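You operate a simulated robot arm through the tools that you are given. There is no shell and no other tool.

The job below is to be done with a simulated robot arm. You get a single attempt, and the scene is never put back.

## Task
Fit the hand setter with the anvil sized as on the blue strap tab; lock it.
Fine: free the anvil lock knob first; old anvil into anvil holder three. Where these are worked on the way, their far stop is far enough and under half their travel is too little: anvil lock knob.

It is judged by the outcome, as a careful person would: the job done as asked, and still so three seconds after it is handed in. It fails if anything else is knocked over, pushed out of place, dropped, spilled or broken.

## Robot
A 6-joint arm with a two-finger gripper, fixed in place. Base frame: the origin is at the foot of the arm, x ahead of it, y to its left, z up; the work surface is at about z = 0. Readings come in mm, degrees, newtons and seconds.
With the tool pointing down near the work surface it reaches from about 240 to 620 mm from the base axis. Its first joint turns from -66.0 to 66.0 degrees. Payload 1.37 kg.
The tool frame sits at the grasp point between the pads (the TCP): z along the fingers, y along the line on which they close. The tips reach 22 mm beyond it. The gripper opens to 92 mm; its body begins 65 mm behind the TCP.
Orientation is that of the tool frame in the base frame, as a unit quaternion [x, y, z, w]. With the fingers straight down and closing along the base's y, the tool's x points along the base's -x, its y along +y and its z along -z.

## Interface
- The arm moves only by the tool apply_moves. Its argument "moves" is one flat list of numbers, 7 for each row, row after row: the shift along the base's x, y, z in mm, then the turn, a rotation vector about the base's x, y, z in degrees, then the gripper command, from -1 (shut) to 1 (fully open), values between in proportion. In form: [tx, ty, tz, wx, wy, wz, fingers, tx, ty, tz, wx, wy, wz, fingers, ...]. A call has 1 to 20 rows; each row is the pose to reach, as a shift and turn from the pose commanded when the call began. A row lasts 0.2 s, in which the tool goes at most 50 mm and 8.6 degrees; a call with a longer step from one row to the next is refused whole, and so is a gripper value outside its range. A pose out of reach is approached as far as the arm can. The call stops where the force on the tool passes 40 N (or 10 N more than at its start, if that is more) or the arm is blocked; 0.2 s more then pass. The fingers move at their own pace (about 59.9 mm/s each) and stop on an object; they squeeze with about 26 N. The grip force told is the motor's: it shows also when the fingers shut on nothing. Time passes only in rows, and 0.2 s behind the last, so rows that repeat a pose let the fingers close. It gives the time, the measured TCP pose, the force on the tool (base axes), the opening and the grip force at its end, in the units of the frame above (readings bear some noise), with the torque about the TCP (base axes, N m) and any sound that the robot's microphone picked up.
- Cameras (640 x 400 px; columns grow to the right, rows downward): "scene" is fixed at [49.5, -453.4, 584.6]; the picture's right is [0.63, -0.77, 0.00], its down [-0.47, -0.38, -0.80] and it looks along [0.62, 0.50, -0.60] (base axes); focal length 306 px, centre (320, 200). "wrist" rides on the gripper at [71, 19, -102] in the tool frame; the picture's right is [-0.26, 0.96, 0.00], its down [-0.75, -0.20, -0.63] and it looks along [-0.60, -0.16, 0.78] (tool axes); focal length 280 px, centre (320, 200). There is no depth. A picture from a camera that has moved, and an enlarged one, comes with that camera's place and axes in the base frame and with its lens. The place of the scene camera against the robot may be out by one fixed shift of up to 12 mm in any direction.
- capture(camera): a new picture of that camera. No time passes.
- inspect(camera, box): a new picture of the part [left, top, right, bottom] of that camera's present view, enlarged. No time passes.
- job_done(): hands the job in; it is judged then, once.

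Places have to be worked out from the pictures, the camera data and where the tool is seen. Open the gripper and draw the arm clear of the work before you hand the job in, unless the task says otherwise.

The tools are called by a JSON object that holds its "method" and its "body". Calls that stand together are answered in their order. apply_moves: Moves the arm, as the interface text tells. Its arguments: {"type":"object","properties":{"moves":{"type":"array"}},"required":["moves"]} The other tools are called the same way: capture (camera) takes a picture; inspect (camera, box) takes an enlarged picture of a part of a camera's view; job_done () hands the job in.

At the start:

```text
time_s: 0.0
position: [369.8, -201.8, 391.0]
tool_rot: [0.0, 1.0, -0.001, 0.001]
contact_force: [-1.0, 0.5, 0.0]
wrist_torque: [-0.01, -0.06, -0.03]
gripper_width: 92.1
gripper_force: 0.1
```

scene: 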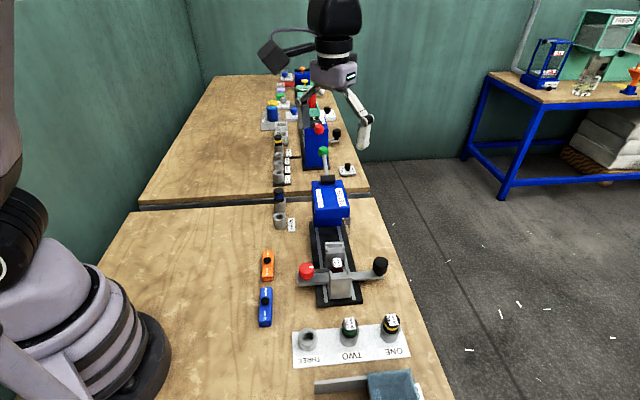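
wrist: 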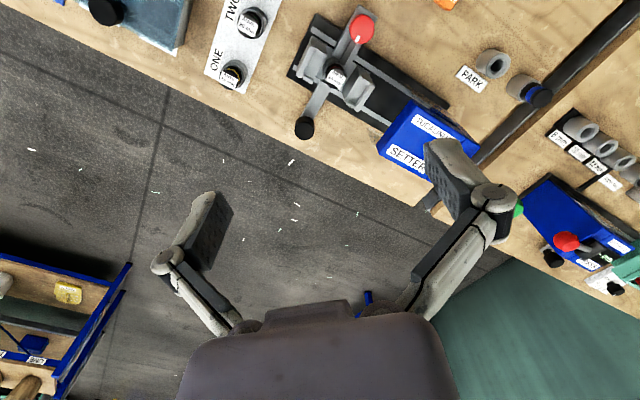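

I'll start by looking closely at the work area from both cameras.

{"method": "inspect", "body": {"camera": "scene", "box": [240, 170, 440, 310]}}

{"method": "inspect", "body": {"camera": "scene", "box": [280, 290, 440, 400]}}

{"method": "inspect", "body": {"camera": "scene", "box": [240, 60, 380, 200]}}

{"method": "inspect", "body": {"camera": "wrist", "box": [180, 0, 420, 160]}}

{"method": "inspect", "body": {"camera": "wrist", "box": [400, 0, 640, 160]}}

```text
2.86 times, centred on (340, 240) of scene
camera zoom: at [49.5, -453.4, 584.6], right [0.63, -0.77, 0.0], down [-0.47, -0.38, -0.8], along [0.62, 0.5, -0.6], focal length 874 px, centre (263, 86)
```

zoom: 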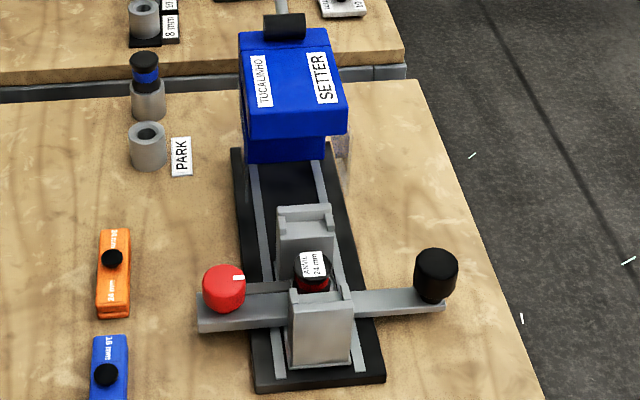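

```text
3.64 times, centred on (360, 345) of scene
camera zoom: at [49.5, -453.4, 584.6], right [0.63, -0.77, 0.0], down [-0.47, -0.38, -0.8], along [0.62, 0.5, -0.6], focal length 1113 px, centre (174, -327)
```

zoom: 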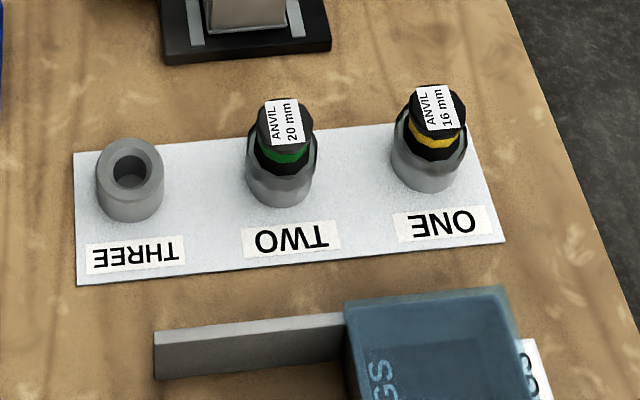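

```text
2.86 times, centred on (310, 130) of scene
camera zoom: at [49.5, -453.4, 584.6], right [0.63, -0.77, 0.0], down [-0.47, -0.38, -0.8], along [0.62, 0.5, -0.6], focal length 874 px, centre (349, 400)
```

zoom: 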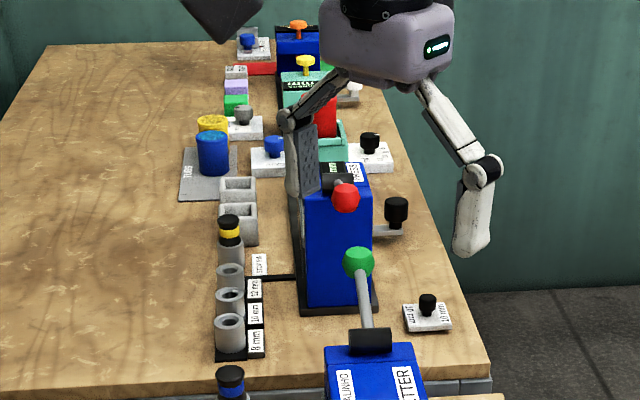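

```text
2.50 times, centred on (300, 80) of wrist
camera zoom: at [299.4, -181.9, 493.0], right [0.26, 0.96, 0.0], down [0.75, -0.2, 0.63], along [0.6, -0.16, -0.78], focal length 701 px, centre (370, 500)
```

zoom: 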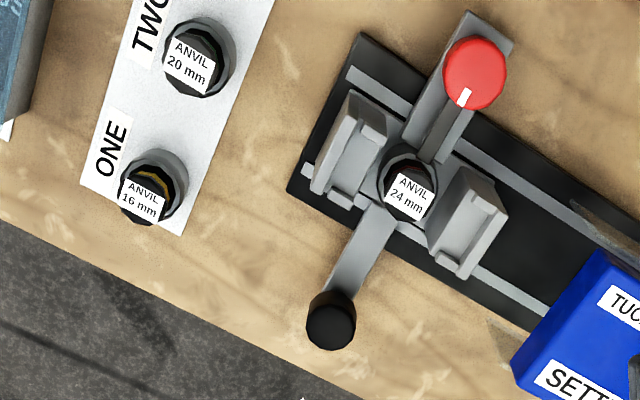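

```text
2.50 times, centred on (520, 80) of wrist
camera zoom: at [299.4, -181.9, 493.0], right [0.26, 0.96, 0.0], down [0.75, -0.2, 0.63], along [0.6, -0.16, -0.78], focal length 701 px, centre (-180, 500)
```

zoom: 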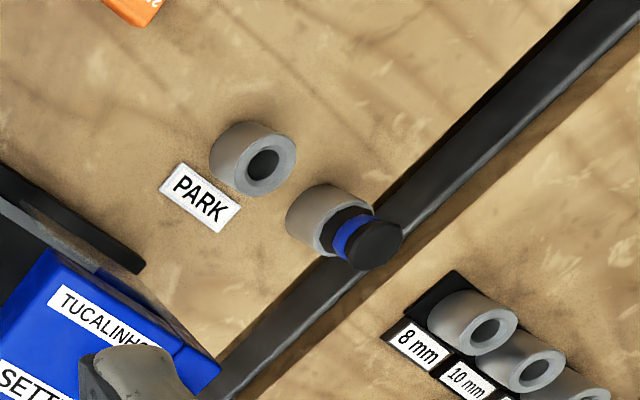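

The setter holds a 24 mm anvil; holders ONE (16 mm), TWO (20 mm) and an empty THREE are seen. I need to read the strap tabs and look more closely at the knobs.

{"method": "inspect", "body": {"camera": "scene", "box": [245, 245, 295, 330]}}

{"method": "inspect", "body": {"camera": "scene", "box": [290, 230, 400, 310]}}

{"method": "inspect", "body": {"camera": "scene", "box": [300, 360, 440, 400]}}

{"method": "inspect", "body": {"camera": "wrist", "box": [0, 0, 220, 120]}}

{"method": "inspect", "body": {"camera": "wrist", "box": [280, 0, 420, 100]}}

```text
4.71 times, centred on (270, 288) of scene
camera zoom: at [49.5, -453.4, 584.6], right [0.63, -0.77, 0.0], down [-0.47, -0.38, -0.8], along [0.62, 0.5, -0.6], focal length 1440 px, centre (555, -212)
```

zoom: 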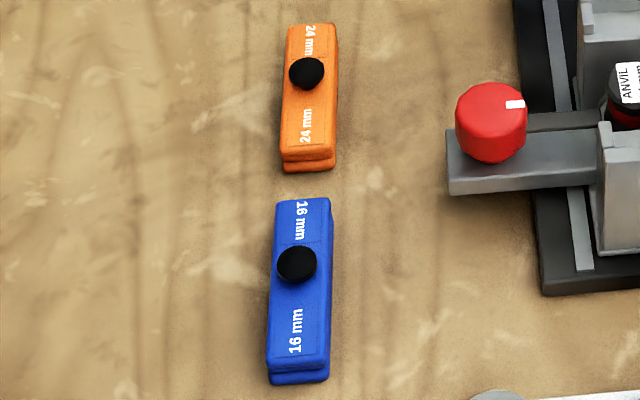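

```text
5.00 times, centred on (345, 270) of scene
camera zoom: at [49.5, -453.4, 584.6], right [0.63, -0.77, 0.0], down [-0.47, -0.38, -0.8], along [0.62, 0.5, -0.6], focal length 1530 px, centre (195, -150)
```

zoom: 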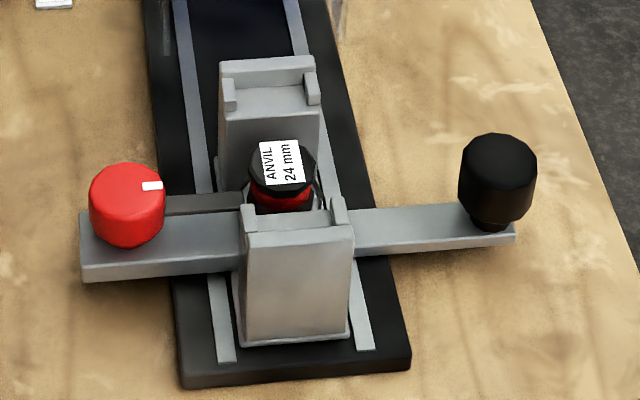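

```text
4.57 times, centred on (370, 380) of scene
camera zoom: at [49.5, -453.4, 584.6], right [0.63, -0.77, 0.0], down [-0.47, -0.38, -0.8], along [0.62, 0.5, -0.6], focal length 1399 px, centre (91, -623)
```

zoom: 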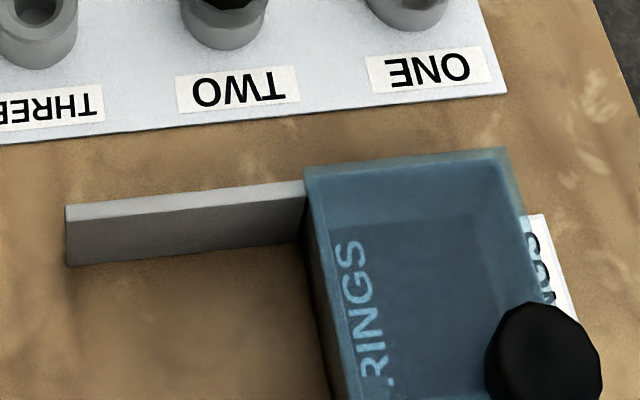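

```text
2.91 times, centred on (110, 60) of wrist
camera zoom: at [299.4, -181.9, 493.0], right [0.26, 0.96, 0.0], down [0.75, -0.2, 0.63], along [0.6, -0.16, -0.78], focal length 816 px, centre (931, 607)
```

zoom: 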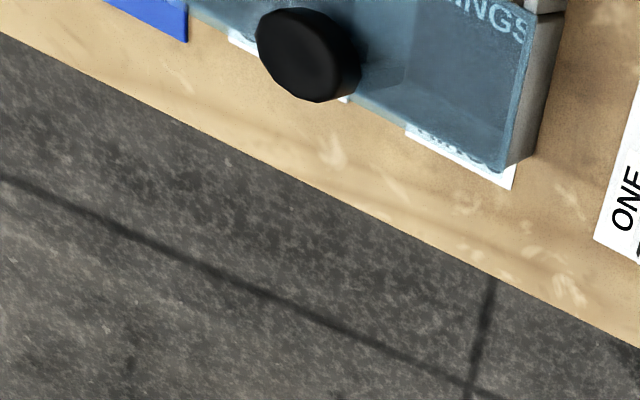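

```text
4.00 times, centred on (350, 50) of wrist
camera zoom: at [299.4, -181.9, 493.0], right [0.26, 0.96, 0.0], down [0.75, -0.2, 0.63], along [0.6, -0.16, -0.78], focal length 1122 px, centre (200, 800)
```

zoom: 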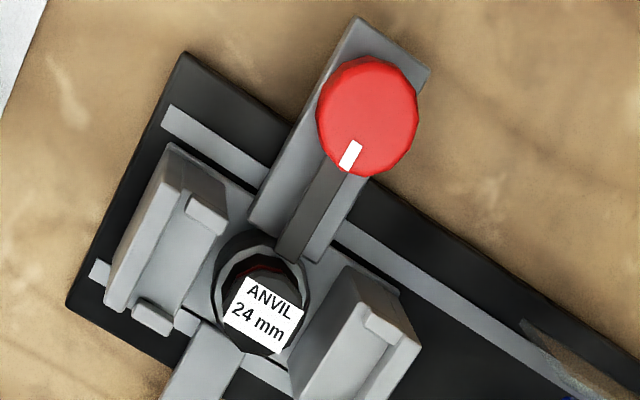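

The blue tab reads 16 mm, so the anvil from holder ONE (yellow band) is the one to fit; the red knob with white mark next to the socket is likely the lock knob. I'll move lower and back to get a close wrist view of the setter.

{"method": "apply_moves", "body": {"moves": [-15, 10, -40, 0, 0, 0, 1, -30, 20, -80, 0, 0, 0, 1, -45, 30, -120, 0, 0, 0, 1, -60, 40, -160, 0, 0, 0, 1]}}

{"method": "capture", "body": {"camera": "wrist"}}

{"method": "capture", "body": {"camera": "scene"}}

```text
time_s: 1.0
position: [310.2, -161.0, 231.2]
tool_rot: [0.0, 1.0, -0.001, 0.0]
contact_force: [0.2, 0.0, 1.0]
wrist_torque: [-0.04, 0.0, 0.0]
gripper_width: 91.9
gripper_force: 0.2
```

```text
taken
camera wrist: at [238.2, -141.0, 332.2], right [0.26, 0.96, 0.0], down [0.75, -0.2, 0.63], along [0.6, -0.16, -0.78], focal length 280 px, centre (320, 200)
```

wrist: 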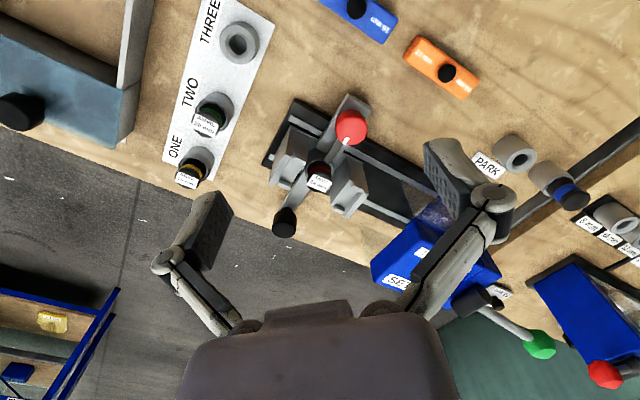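

```text
taken
```

scene: 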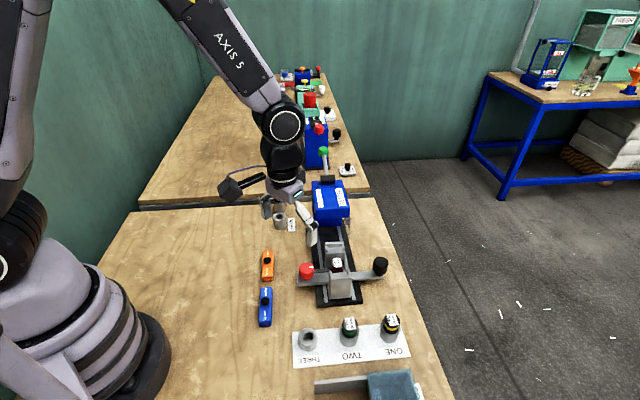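

The view is closer now. I'll enlarge the setter, knobs and holders to triangulate them.

{"method": "inspect", "body": {"camera": "wrist", "box": [250, 80, 410, 180]}}

{"method": "inspect", "body": {"camera": "wrist", "box": [250, 150, 410, 250]}}

{"method": "inspect", "body": {"camera": "wrist", "box": [140, 0, 300, 100]}}

{"method": "inspect", "body": {"camera": "wrist", "box": [140, 100, 300, 200]}}

```text
4.00 times, centred on (330, 130) of wrist
camera zoom: at [238.2, -141.0, 332.2], right [0.26, 0.96, 0.0], down [0.75, -0.2, 0.63], along [0.6, -0.16, -0.78], focal length 1122 px, centre (280, 480)
```

zoom: 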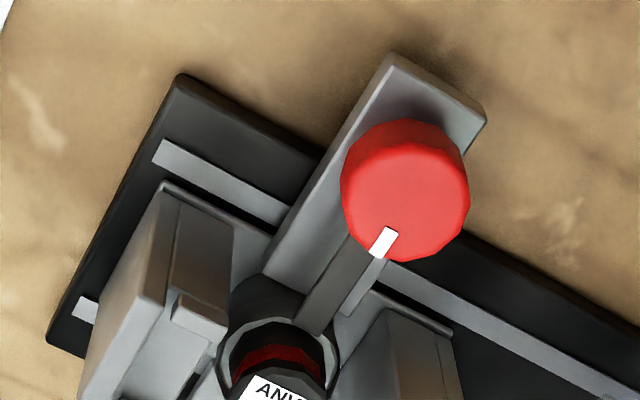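

```text
4.00 times, centred on (330, 200) of wrist
camera zoom: at [238.2, -141.0, 332.2], right [0.26, 0.96, 0.0], down [0.75, -0.2, 0.63], along [0.6, -0.16, -0.78], focal length 1122 px, centre (280, 200)
```

zoom: 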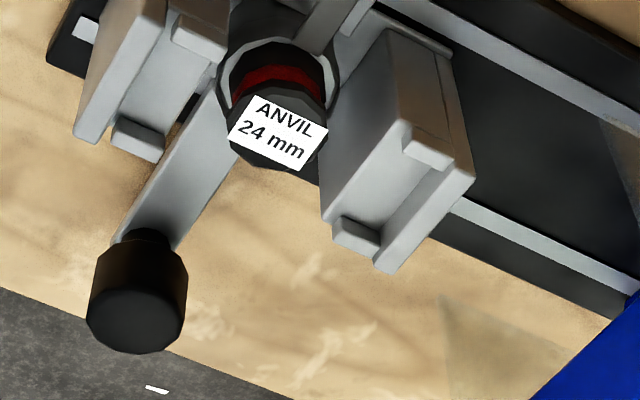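

```text
4.00 times, centred on (220, 50) of wrist
camera zoom: at [238.2, -141.0, 332.2], right [0.26, 0.96, 0.0], down [0.75, -0.2, 0.63], along [0.6, -0.16, -0.78], focal length 1122 px, centre (720, 800)
```

zoom: 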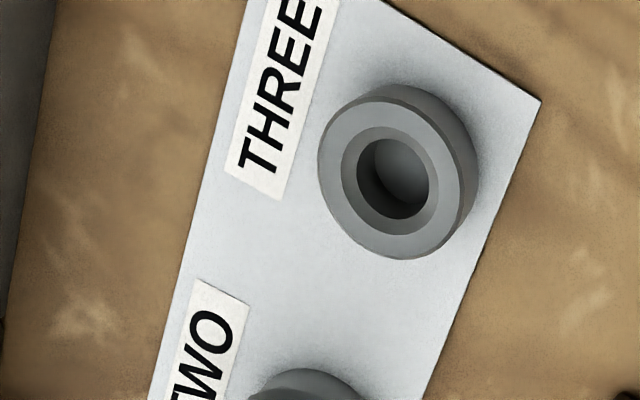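

```text
4.00 times, centred on (220, 150) of wrist
camera zoom: at [238.2, -141.0, 332.2], right [0.26, 0.96, 0.0], down [0.75, -0.2, 0.63], along [0.6, -0.16, -0.78], focal length 1122 px, centre (720, 400)
```

zoom: 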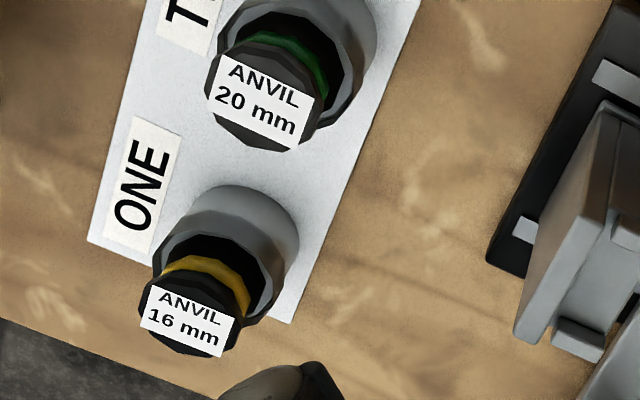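

Triangulating from the two views: setter anvil top ≈ (414, −191, 76), red knob top ≈ (368, −143, 58), ONE's anvil ≈ (381, −343, 60), THREE ≈ (267, −232). I'll take a steeper third view from above the setter to refine heights and post clearances.

{"method": "apply_moves", "body": {"moves": [30, -5, -14, 0, 0, 0, 1, 60, -9, -28, 0, 0, 0, 1, 85, -13, -41, 0, 0, 0, 1, 85, -13, -41, 0, 0, 0, 1]}}

{"method": "capture", "body": {"camera": "wrist"}}

{"method": "inspect", "body": {"camera": "wrist", "box": [240, 0, 400, 100]}}

{"method": "inspect", "body": {"camera": "wrist", "box": [240, 80, 400, 180]}}

{"method": "inspect", "body": {"camera": "scene", "box": [280, 200, 400, 310]}}

```text
time_s: 2.0
position: [395.7, -173.8, 189.5]
tool_rot: [0.0, 1.0, 0.0, 0.0]
contact_force: [-0.3, 0.5, 0.4]
wrist_torque: [-0.03, -0.01, -0.02]
gripper_width: 92.0
gripper_force: 0.1
```

```text
taken
camera wrist: at [325.1, -154.5, 290.6], right [0.26, 0.96, 0.0], down [0.75, -0.2, 0.63], along [0.6, -0.16, -0.78], focal length 280 px, centre (320, 200)
```

wrist: 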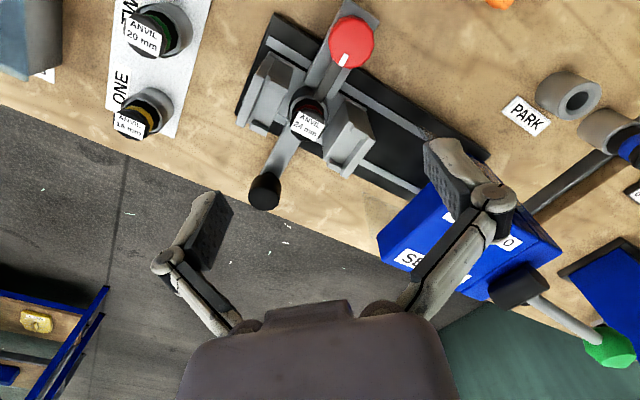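

```text
4.00 times, centred on (320, 50) of wrist
camera zoom: at [325.1, -154.5, 290.6], right [0.26, 0.96, 0.0], down [0.75, -0.2, 0.63], along [0.6, -0.16, -0.78], focal length 1122 px, centre (320, 800)
```

zoom: 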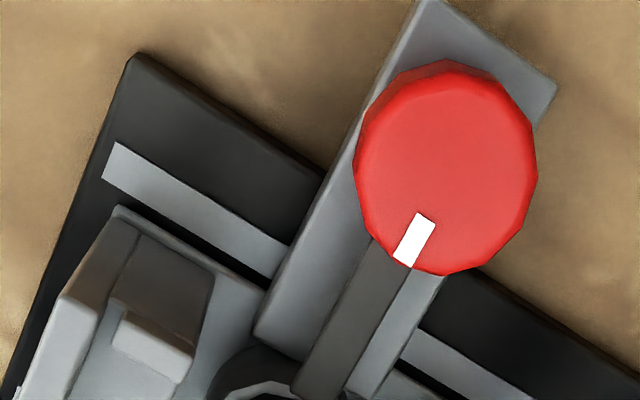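

```text
4.00 times, centred on (320, 130) of wrist
camera zoom: at [325.1, -154.5, 290.6], right [0.26, 0.96, 0.0], down [0.75, -0.2, 0.63], along [0.6, -0.16, -0.78], focal length 1122 px, centre (320, 480)
```

zoom: 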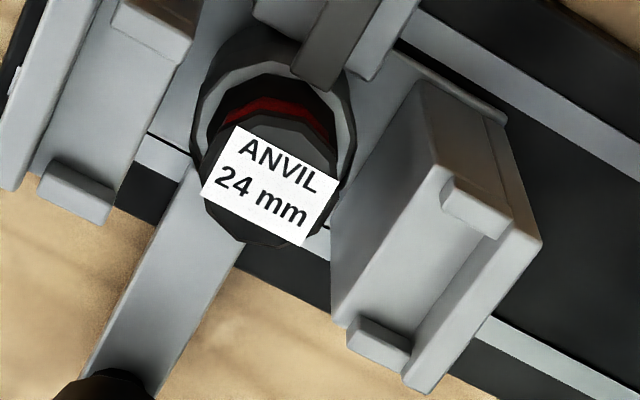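

```text
3.64 times, centred on (340, 255) of scene
camera zoom: at [49.6, -453.4, 584.6], right [0.63, -0.77, 0.0], down [-0.47, -0.38, -0.8], along [0.62, 0.5, -0.6], focal length 1113 px, centre (247, 0)
```

zoom: 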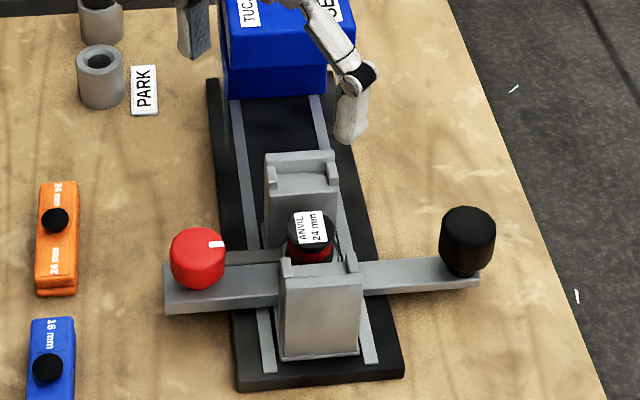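

Anvil ≈ (415, −190, 76) and knob top ≈ (369, −142.5, 58) are confirmed. I want to see how the red knob and dark bolt are built, so I'll enlarge further.

{"method": "inspect", "body": {"camera": "scene", "box": [290, 252, 346, 287]}}

{"method": "inspect", "body": {"camera": "scene", "box": [318, 240, 366, 310]}}

{"method": "inspect", "body": {"camera": "wrist", "box": [300, 40, 380, 130]}}

```text
11.43 times, centred on (318, 270) of scene
camera zoom: at [49.6, -453.4, 584.6], right [0.63, -0.77, 0.0], down [-0.47, -0.38, -0.8], along [0.62, 0.5, -0.6], focal length 3497 px, centre (343, -594)
```

zoom: 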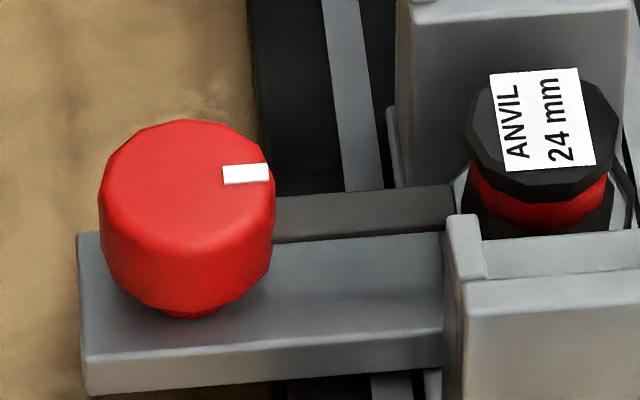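

```text
5.71 times, centred on (342, 275) of scene
camera zoom: at [49.6, -453.4, 584.6], right [0.63, -0.77, 0.0], down [-0.47, -0.38, -0.8], along [0.62, 0.5, -0.6], focal length 1749 px, centre (194, -229)
```

zoom: 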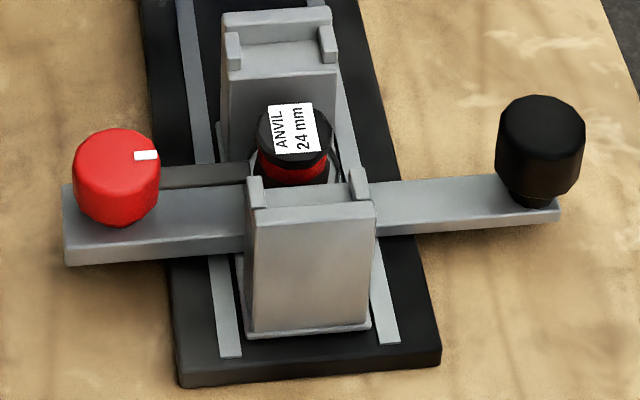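

```text
4.44 times, centred on (340, 85) of wrist
camera zoom: at [325.1, -154.5, 290.6], right [0.26, 0.96, 0.0], down [0.75, -0.2, 0.63], along [0.6, -0.16, -0.78], focal length 1246 px, centre (231, 711)
```

zoom: 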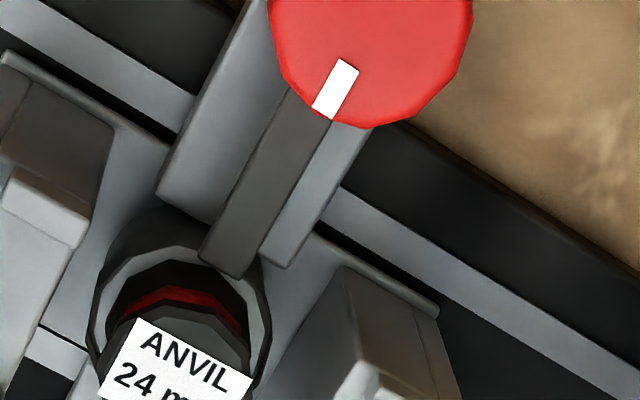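

The blue tab's 16 mm anvil is in ONE. To pin down heights I'll yaw the tool +45° (the yaw I'd use between the posts anyway) and look from another side, staying well above everything.

{"method": "apply_moves", "body": {"moves": [0, 0, -5, 0, 0, 8, 1, 0, 0, -10, 0, 0, 16, 1, 0, 0, -15, 0, 0, 24, 1, 0, 0, -20, 0, 0, 32, 1, 0, 0, -20, 0, 0, 40, 1, 0, 0, -20, 0, 0, 45, 1, 0, 0, -20, 0, 0, 45, 1]}}

{"method": "capture", "body": {"camera": "wrist"}}

{"method": "inspect", "body": {"camera": "wrist", "box": [240, 0, 400, 100]}}

{"method": "inspect", "body": {"camera": "wrist", "box": [240, 80, 400, 180]}}

```text
time_s: 3.6
position: [395.3, -174.7, 172.5]
tool_rot: [-0.384, 0.923, 0.0, 0.0]
contact_force: [0.0, -0.2, -0.9]
wrist_torque: [0.02, 0.01, -0.02]
gripper_width: 92.4
gripper_force: 0.1
```

```text
taken
camera wrist: at [331.6, -210.3, 272.2], right [-0.5, 0.87, 0.0], down [0.68, 0.39, 0.63], along [0.54, 0.31, -0.78], focal length 280 px, centre (320, 200)
```

wrist: 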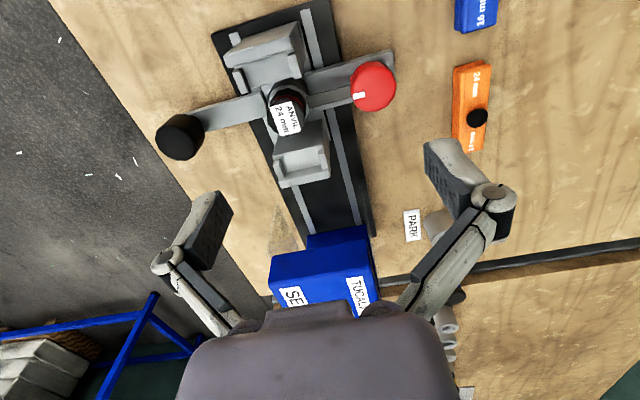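

```text
4.00 times, centred on (320, 50) of wrist
camera zoom: at [331.6, -210.3, 272.2], right [-0.5, 0.87, 0.0], down [0.68, 0.39, 0.63], along [0.54, 0.31, -0.78], focal length 1122 px, centre (320, 800)
```

zoom: 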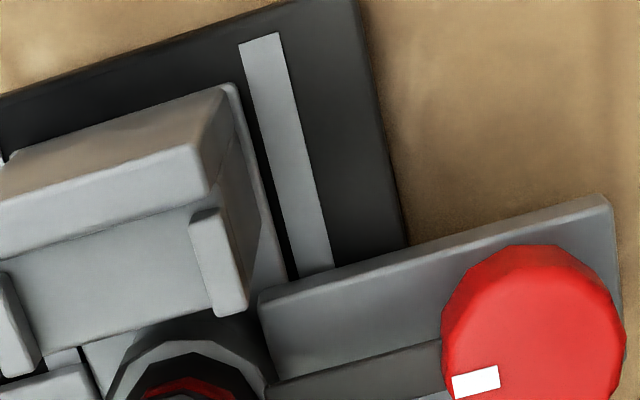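

```text
4.00 times, centred on (320, 130) of wrist
camera zoom: at [331.6, -210.3, 272.2], right [-0.5, 0.87, 0.0], down [0.68, 0.39, 0.63], along [0.54, 0.31, -0.78], focal length 1122 px, centre (320, 480)
```

zoom: 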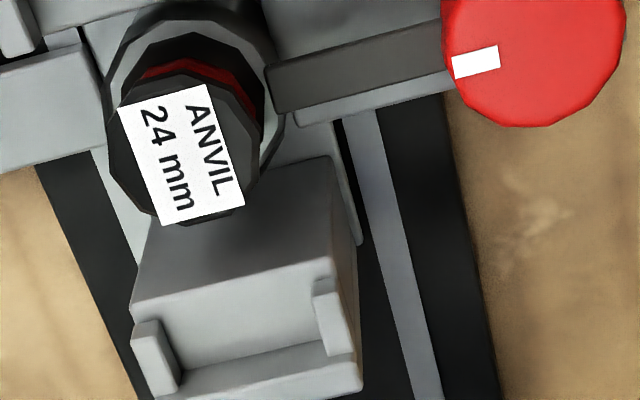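

All four views agree: knob top ≈ (369.3, −142.3, 57), plate top ≈ 23, setter anvil ≈ (416, −190.6), top ≈ 71, ring ≈ 43, posts ≈ 80. I'll yaw back, hover above the knob with the fingers part open, and check alignment.

{"method": "apply_moves", "body": {"moves": [-5, 6, -5, 0, 0, -8, 0.25, -10, 12, -10, 0, 0, -16, 0.25, -15, 18, -20, 0, 0, -24, 0.25, -20, 25, -30, 0, 0, -32, 0.25, -25.5, 32.5, -40, 0, 0, -40, 0.25, -25.5, 32.5, -60, 0, 0, -45, 0.25, -25.5, 32.5, -60, 0, 0, -45, 0.25]}}

{"method": "capture", "body": {"camera": "wrist"}}

{"method": "capture", "body": {"camera": "scene"}}

{"method": "inspect", "body": {"camera": "scene", "box": [270, 190, 390, 300]}}

```text
time_s: 5.2
position: [369.3, -142.1, 108.7]
tool_rot: [0.001, 1.0, 0.0, 0.0]
contact_force: [0.0, -0.2, 0.1]
wrist_torque: [0.03, 0.0, 0.01]
gripper_width: 57.4
gripper_force: 0.0
```

```text
taken
camera wrist: at [299.2, -122.3, 210.8], right [0.26, 0.96, 0.0], down [0.75, -0.21, 0.63], along [0.6, -0.16, -0.78], focal length 280 px, centre (320, 200)
```

wrist: 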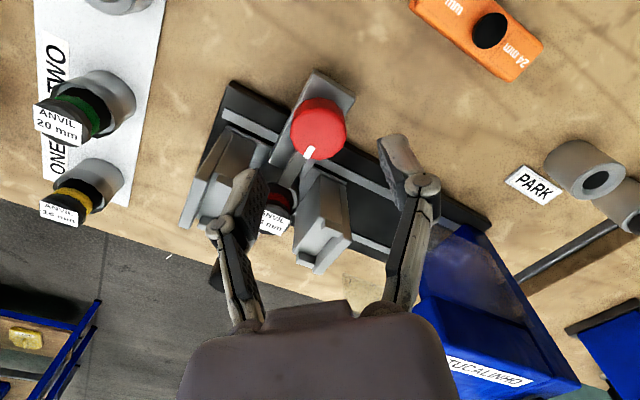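

```text
taken
```

scene: 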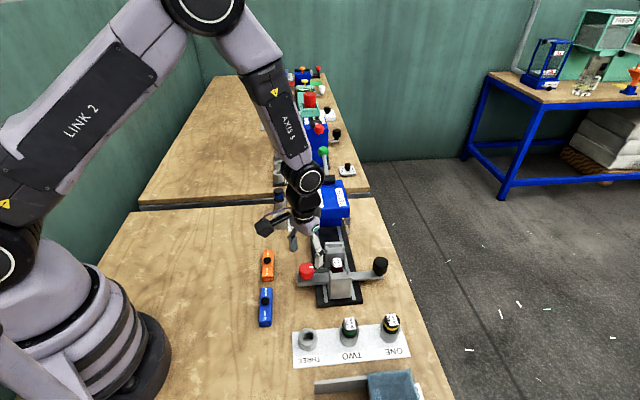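

```text
3.64 times, centred on (330, 245) of scene
camera zoom: at [49.5, -453.4, 584.6], right [0.63, -0.77, 0.0], down [-0.47, -0.38, -0.8], along [0.62, 0.5, -0.6], focal length 1113 px, centre (284, 36)
```

zoom: 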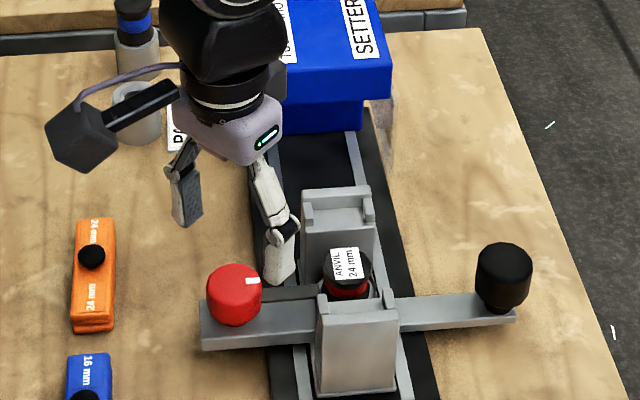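

The knob is centred under the TCP. I'll descend to z ≈ 59 (tips ≈ 37, above the plate and bolt) with fingers straddling the knob.

{"method": "apply_moves", "body": {"moves": [0, 0, -12, 0, 0, 0, 0.25, 0, 0, -24, 0, 0, 0, 0.25, 0, 0, -36, 0, 0, 0, 0.25, 0, 0, -44, 0, 0, 0, 0.25, 0, 0, -51, 0, 0, 0, 0.25]}}

{"method": "capture", "body": {"camera": "wrist"}}

{"method": "inspect", "body": {"camera": "scene", "box": [280, 220, 360, 290]}}

```text
time_s: 6.4
position: [370.2, -141.6, 60.2]
tool_rot: [0.0, 1.0, 0.0, 0.001]
contact_force: [0.6, -0.3, -0.4]
wrist_torque: [0.04, 0.0, 0.0]
gripper_width: 57.5
gripper_force: 0.0
```

```text
taken
camera wrist: at [299.1, -121.8, 161.1], right [0.26, 0.96, 0.0], down [0.75, -0.2, 0.63], along [0.6, -0.16, -0.78], focal length 280 px, centre (320, 200)
```

wrist: 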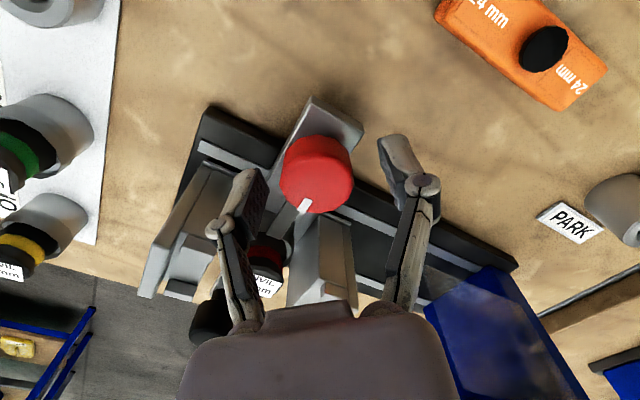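

```text
5.71 times, centred on (320, 255) of scene
camera zoom: at [49.5, -453.4, 584.6], right [0.63, -0.77, 0.0], down [-0.47, -0.38, -0.8], along [0.62, 0.5, -0.6], focal length 1749 px, centre (320, -114)
```

zoom: 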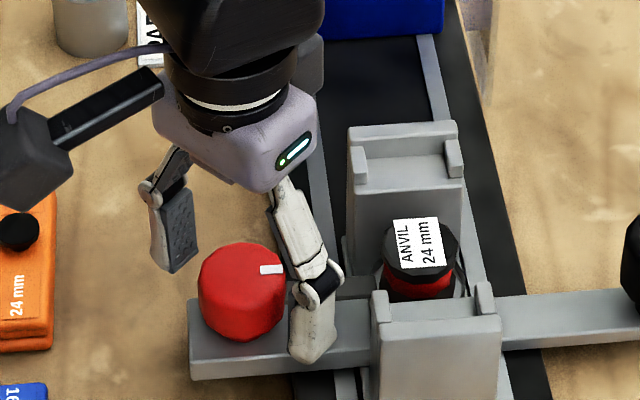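

The knob sits between the fingers at the TCP. I'll close on it and check the grip.

{"method": "apply_moves", "body": {"moves": [0, 0, 0, 0, 0, 0, -1, 0, 0, 0, 0, 0, 0, -1, 0, 0, 0, 0, 0, 0, -1]}}

{"method": "inspect", "body": {"camera": "wrist", "box": [220, 80, 420, 240]}}

```text
time_s: 7.2
position: [370.3, -142.3, 58.1]
tool_rot: [0.0, 1.0, -0.001, 0.002]
contact_force: [5.0, -6.3, -2.9]
wrist_torque: [-0.12, -0.22, -0.01]
gripper_width: 32.7
gripper_force: 28.4
```

```text
2.50 times, centred on (320, 160) of wrist
camera zoom: at [299.5, -122.2, 161.0], right [0.26, 0.96, 0.0], down [0.75, -0.2, 0.63], along [0.61, -0.17, -0.78], focal length 701 px, centre (320, 300)
```

zoom: 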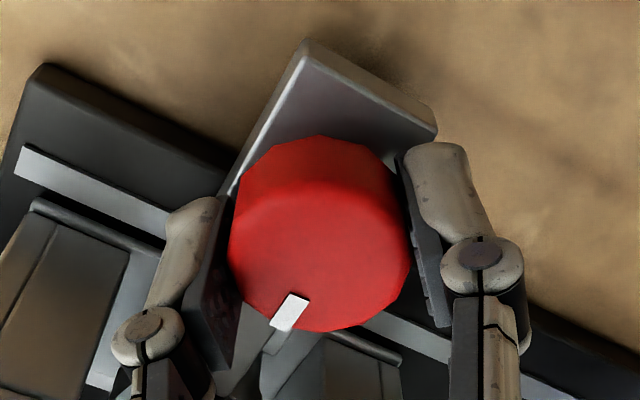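

Gripped at 32.7 mm width. I'll try a small counter-clockwise turn (8°) and watch torque and the mark.

{"method": "apply_moves", "body": {"moves": [0, 0, 0, 0, 0, 4, -1, 0, 0, 0, 0, 0, 8, -1, 0, 0, 0, 0, 0, 8, -1]}}

{"method": "inspect", "body": {"camera": "wrist", "box": [220, 80, 420, 240]}}

{"method": "inspect", "body": {"camera": "scene", "box": [290, 240, 346, 287]}}

```text
time_s: 8.0
position: [369.1, -141.4, 59.6]
tool_rot: [-0.07, 0.998, -0.001, 0.001]
contact_force: [8.8, -9.5, -5.3]
wrist_torque: [-0.07, -0.94, 0.02]
gripper_width: 32.4
gripper_force: 28.6
```

```text
2.50 times, centred on (320, 160) of wrist
camera zoom: at [297.3, -132.5, 161.1], right [0.12, 0.99, 0.0], down [0.77, -0.1, 0.63], along [0.62, -0.08, -0.78], focal length 701 px, centre (320, 300)
```

zoom: 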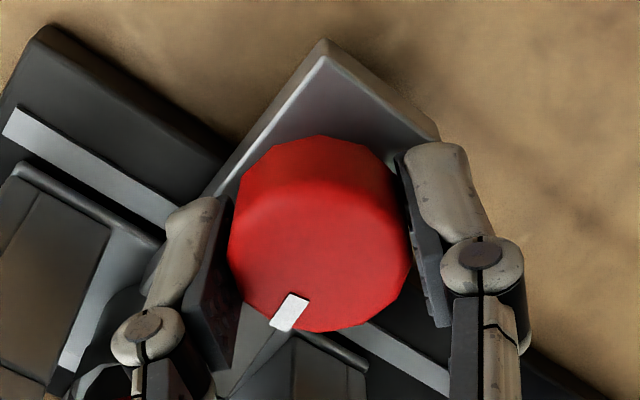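

```text
8.51 times, centred on (318, 264) of scene
camera zoom: at [49.5, -453.4, 584.6], right [0.63, -0.77, 0.0], down [-0.47, -0.38, -0.8], along [0.62, 0.5, -0.6], focal length 2604 px, centre (337, -340)
```

zoom: 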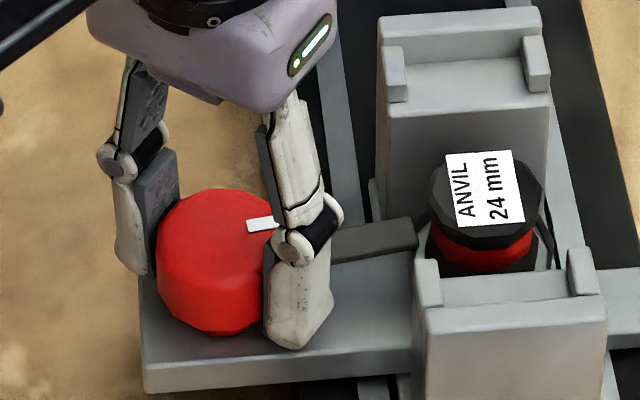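

The knob turned with the gripper and the dark latch bar swings with it (its end moved in the +rail direction), so counter-clockwise is free. There's ~13 N side force toward (+x, −y), so I'll nudge the centre 1 mm that way and keep turning.

{"method": "apply_moves", "body": {"moves": [1, -1, 0, 0, 0, 2, -1, 1, -1, 0, 0, 0, 8, -1, 1, -1, 0, 0, 0, 15, -1, 1, -1, 0, 0, 0, 22, -1, 1, -1, 0, 0, 0, 22, -1]}}

{"method": "inspect", "body": {"camera": "wrist", "box": [220, 80, 420, 240]}}

{"method": "inspect", "body": {"camera": "scene", "box": [290, 240, 346, 287]}}

```text
time_s: 9.2
position: [370.3, -142.0, 60.6]
tool_rot: [-0.26, 0.966, 0.0, -0.001]
contact_force: [-6.0, 2.4, 14.5]
wrist_torque: [0.01, 0.27, 0.0]
gripper_width: 32.7
gripper_force: 27.9
```

```text
2.50 times, centred on (320, 160) of wrist
camera zoom: at [299.9, -160.6, 161.4], right [-0.26, 0.97, 0.0], down [0.76, 0.2, 0.62], along [0.6, 0.16, -0.78], focal length 701 px, centre (320, 300)
```

zoom: 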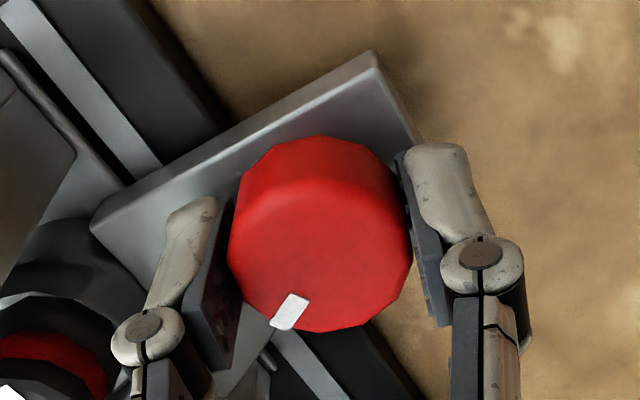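

```text
8.51 times, centred on (318, 264) of scene
camera zoom: at [49.5, -453.4, 584.6], right [0.63, -0.77, 0.0], down [-0.47, -0.38, -0.8], along [0.62, 0.5, -0.6], focal length 2604 px, centre (337, -340)
```

zoom: 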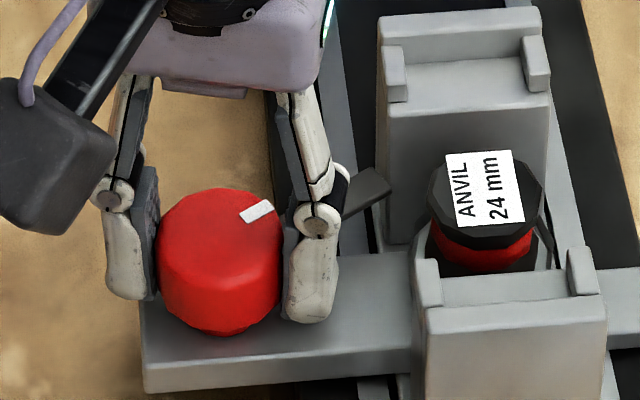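

The latch bar has swung clear of the anvil and is passing the post. There's a 14.5 N upward force, so I'll raise 1 mm and continue the turn in another 24°.

{"method": "apply_moves", "body": {"moves": [-0.5, 0, 1, 0, 0, 2, -1, -0.5, 0, 1, 0, 0, 9, -1, -0.5, 0, 1, 0, 0, 16, -1, -0.5, 0, 1, 0, 0, 24, -1, -0.5, 0, 1, 0, 0, 24, -1]}}

{"method": "inspect", "body": {"camera": "wrist", "box": [220, 80, 420, 240]}}

{"method": "inspect", "body": {"camera": "scene", "box": [290, 240, 346, 287]}}

```text
time_s: 10.4
position: [368.0, -141.9, 60.5]
tool_rot: [-0.455, 0.89, 0.001, -0.001]
contact_force: [-2.4, 10.9, -13.3]
wrist_torque: [0.21, -0.04, 0.02]
gripper_width: 32.9
gripper_force: 28.0
```

```text
2.50 times, centred on (320, 160) of wrist
camera zoom: at [312.8, -188.5, 161.3], right [-0.63, 0.78, 0.0], down [0.61, 0.49, 0.62], along [0.48, 0.39, -0.78], focal length 701 px, centre (320, 300)
```

zoom: 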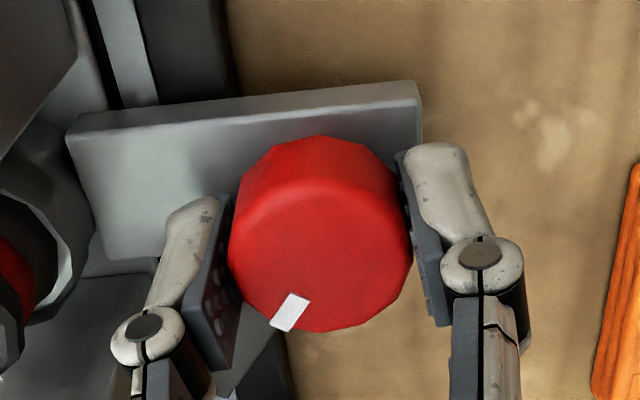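

```text
8.51 times, centred on (318, 264) of scene
camera zoom: at [49.6, -453.4, 584.5], right [0.63, -0.77, 0.0], down [-0.47, -0.38, -0.8], along [0.62, 0.5, -0.6], focal length 2604 px, centre (337, -340)
```

zoom: 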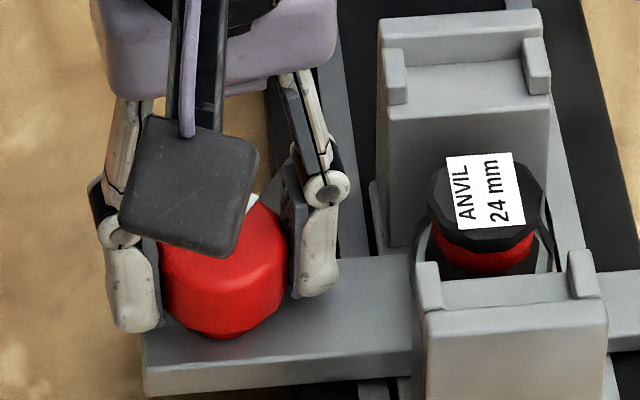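

54° turned and still following. I'll trim position by half a millimetre to unload the forces and continue turning.

{"method": "apply_moves", "body": {"moves": [0, 0.5, -0.5, 0, 0, 2, -1, 0, 0.5, -0.5, 0, 0, 9, -1, 0, 0.5, -0.5, 0, 0, 16, -1, 0, 0.5, -0.5, 0, 0, 24, -1, 0, 0.5, -0.5, 0, 0, 24, -1]}}

{"method": "inspect", "body": {"camera": "wrist", "box": [220, 80, 420, 240]}}

{"method": "inspect", "body": {"camera": "scene", "box": [290, 240, 346, 287]}}

```text
time_s: 11.6
position: [369.3, -143.1, 60.7]
tool_rot: [-0.63, 0.776, 0.001, -0.001]
contact_force: [-4.7, 7.8, -15.6]
wrist_torque: [0.3, 0.05, -0.02]
gripper_width: 32.9
gripper_force: 28.0
```

```text
2.50 times, centred on (320, 160) of wrist
camera zoom: at [336.2, -207.6, 161.3], right [-0.89, 0.46, 0.0], down [0.36, 0.69, 0.63], along [0.28, 0.56, -0.78], focal length 701 px, centre (320, 300)
```

zoom: 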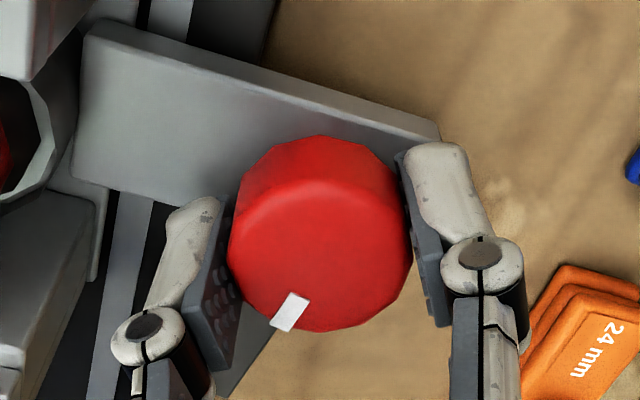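

```text
8.51 times, centred on (318, 264) of scene
camera zoom: at [49.6, -453.4, 584.5], right [0.63, -0.77, 0.0], down [-0.47, -0.38, -0.8], along [0.62, 0.5, -0.6], focal length 2604 px, centre (337, -340)
```

zoom: 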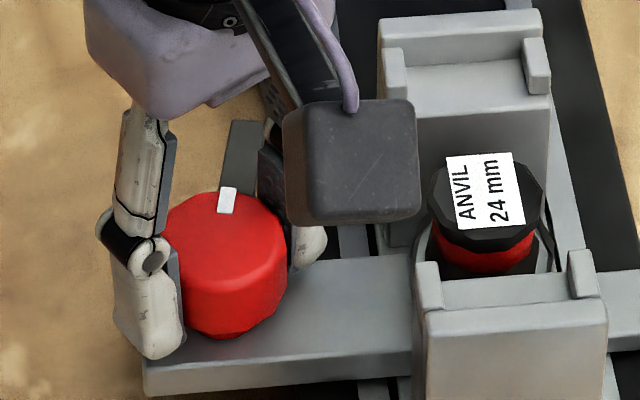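

78° now, still tracking; the latch bar is well away. I'll trim z and continue toward the far stop.

{"method": "apply_moves", "body": {"moves": [0, 0.3, -0.6, 0, 0, 2, -1, 0, 0.3, -0.6, 0, 0, 8, -1, 0, 0.3, -0.6, 0, 0, 14, -1, 0, 0.3, -0.6, 0, 0, 20, -1, 0, 0.3, -0.6, 0, 0, 20, -1]}}

{"method": "inspect", "body": {"camera": "wrist", "box": [220, 80, 420, 240]}}

{"method": "inspect", "body": {"camera": "scene", "box": [290, 240, 346, 287]}}

```text
time_s: 12.8
position: [370.4, -142.1, 59.9]
tool_rot: [0.755, -0.656, 0.0, -0.001]
contact_force: [-3.5, -0.6, -0.8]
wrist_torque: [0.18, 0.1, -0.39]
gripper_width: 33.4
gripper_force: 27.9
```

```text
2.50 times, centred on (320, 160) of wrist
camera zoom: at [361.9, -214.9, 160.8], right [-0.99, 0.12, 0.0], down [0.1, 0.77, 0.62], along [0.08, 0.62, -0.78], focal length 701 px, centre (320, 300)
```

zoom: 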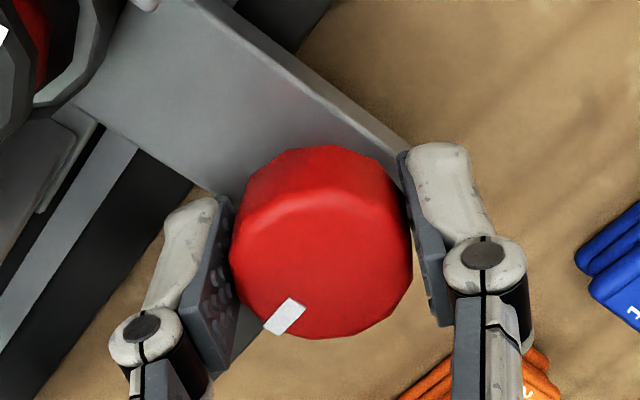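

```text
8.51 times, centred on (318, 264) of scene
camera zoom: at [49.5, -453.4, 584.6], right [0.63, -0.77, 0.0], down [-0.47, -0.38, -0.8], along [0.62, 0.5, -0.6], focal length 2604 px, centre (337, -340)
```

zoom: 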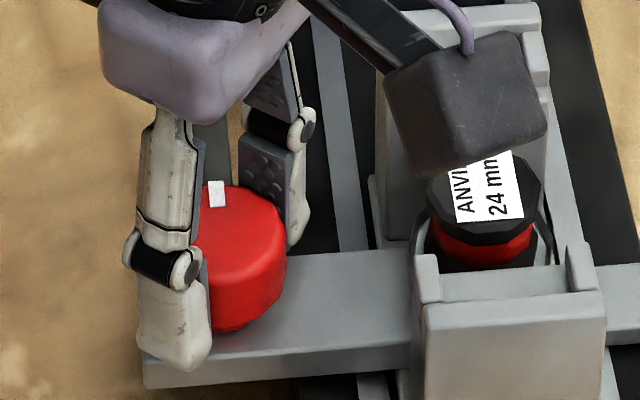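

Torque rose to −0.39 N·m and the knob slipped a few degrees in the grip at ≈ 90°: the far stop is reached. I'll open slightly, lift clear and check the knob.

{"method": "apply_moves", "body": {"moves": [0, 0, 0, 0, 0, 0, 0.1, 0, 0, 0, 0, 0, 0, 0.1, 0, 0, 10, 0, 0, 0, 0.1, 0, 0, 30, 0, 0, 0, 0.1, 0, 0, 70, 0, 0, 0, 0.1, 0, 0, 110, 0, 0, 0, 0.1, 0, 0, 110, 0, 0, 0, 0.1]}}

{"method": "capture", "body": {"camera": "wrist"}}

{"method": "inspect", "body": {"camera": "scene", "box": [280, 220, 380, 300]}}

```text
time_s: 14.4
position: [366.9, -142.2, 171.1]
tool_rot: [0.755, -0.656, 0.001, 0.0]
contact_force: [-0.4, 0.5, 0.3]
wrist_torque: [-0.05, 0.01, -0.04]
gripper_width: 50.6
gripper_force: 0.1
```

```text
taken
camera wrist: at [358.5, -214.6, 272.3], right [-0.99, 0.13, 0.0], down [0.1, 0.77, 0.63], along [0.08, 0.62, -0.78], focal length 280 px, centre (320, 200)
```

wrist: 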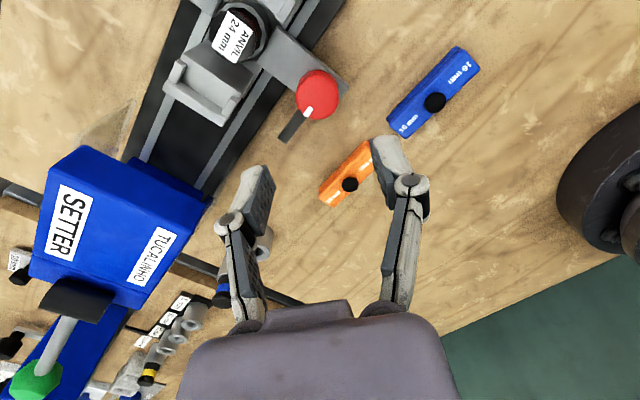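

```text
5.00 times, centred on (330, 260) of scene
camera zoom: at [49.5, -453.4, 584.6], right [0.63, -0.77, 0.0], down [-0.47, -0.38, -0.8], along [0.62, 0.5, -0.6], focal length 1530 px, centre (270, -100)
```

zoom: 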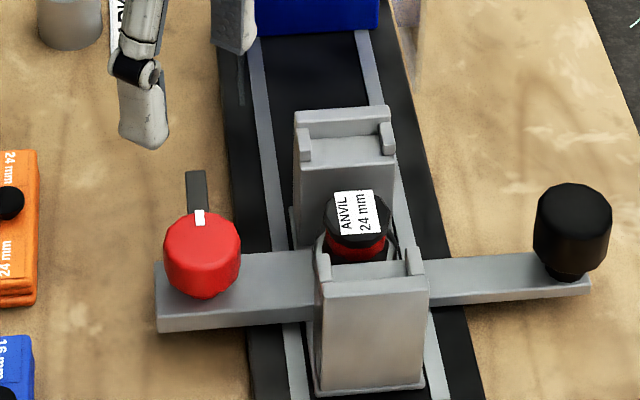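

The knob is freed: its mark and latch bar now point ~90° away from the anvil. Next I'll yaw to close along the plate direction (between the posts) and hover over the 24 mm anvil.

{"method": "apply_moves", "body": {"moves": [6, -6, 0, 0, 0, -8, 0.3, 12, -12, 0, 0, 0, -16, 0.3, 20, -20, 0, 0, 0, -24, 0.3, 28, -28, 0, 0, 0, -32, 0.3, 36, -36, 0, 0, 0, -40, 0.3, 46.5, -48.1, -20, 0, 0, -47, 0.3, 46.5, -48.1, -48.9, 0, 0, -53, 0.3, 46.5, -48.1, -48.9, 0, 0, -53, 0.3]}}

{"method": "capture", "body": {"camera": "wrist"}}

{"method": "inspect", "body": {"camera": "wrist", "box": [240, 80, 400, 180]}}

{"method": "inspect", "body": {"camera": "scene", "box": [290, 190, 400, 300]}}

```text
time_s: 16.2
position: [417.3, -190.0, 120.7]
tool_rot: [-0.382, 0.924, 0.0, -0.001]
contact_force: [-0.5, -0.4, 1.0]
wrist_torque: [0.02, 0.0, -0.01]
gripper_width: 59.7
gripper_force: 0.1
```

```text
taken
camera wrist: at [354.0, -226.1, 223.4], right [-0.5, 0.87, 0.0], down [0.68, 0.39, 0.63], along [0.54, 0.31, -0.78], focal length 280 px, centre (320, 200)
```

wrist: 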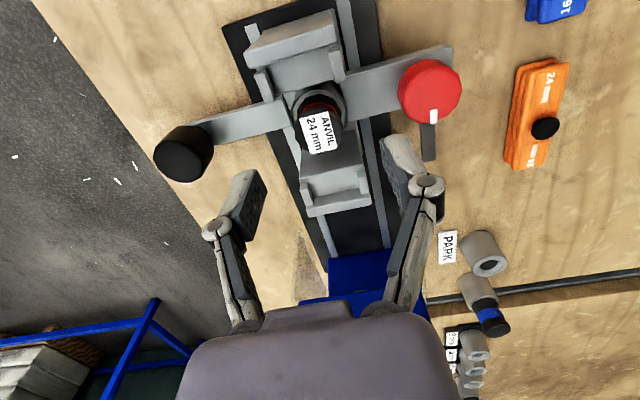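

```text
4.00 times, centred on (320, 130) of wrist
camera zoom: at [354.0, -226.1, 223.4], right [-0.5, 0.87, 0.0], down [0.68, 0.39, 0.63], along [0.54, 0.31, -0.78], focal length 1122 px, centre (320, 480)
```

zoom: 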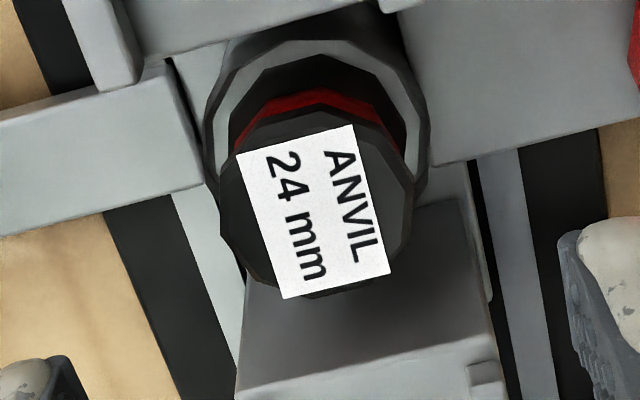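

```text
3.64 times, centred on (345, 245) of scene
camera zoom: at [49.5, -453.4, 584.6], right [0.63, -0.77, 0.0], down [-0.47, -0.38, -0.8], along [0.62, 0.5, -0.6], focal length 1113 px, centre (229, 36)
```

zoom: 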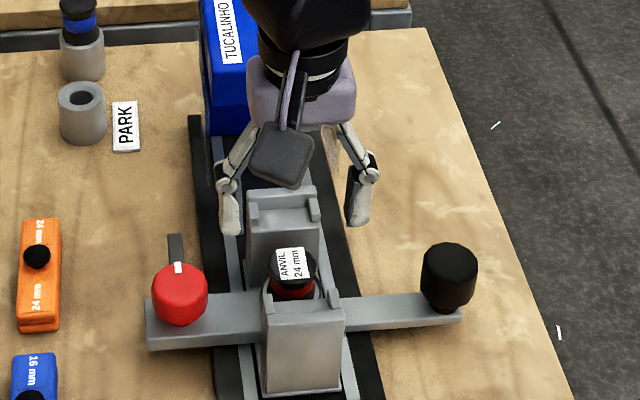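

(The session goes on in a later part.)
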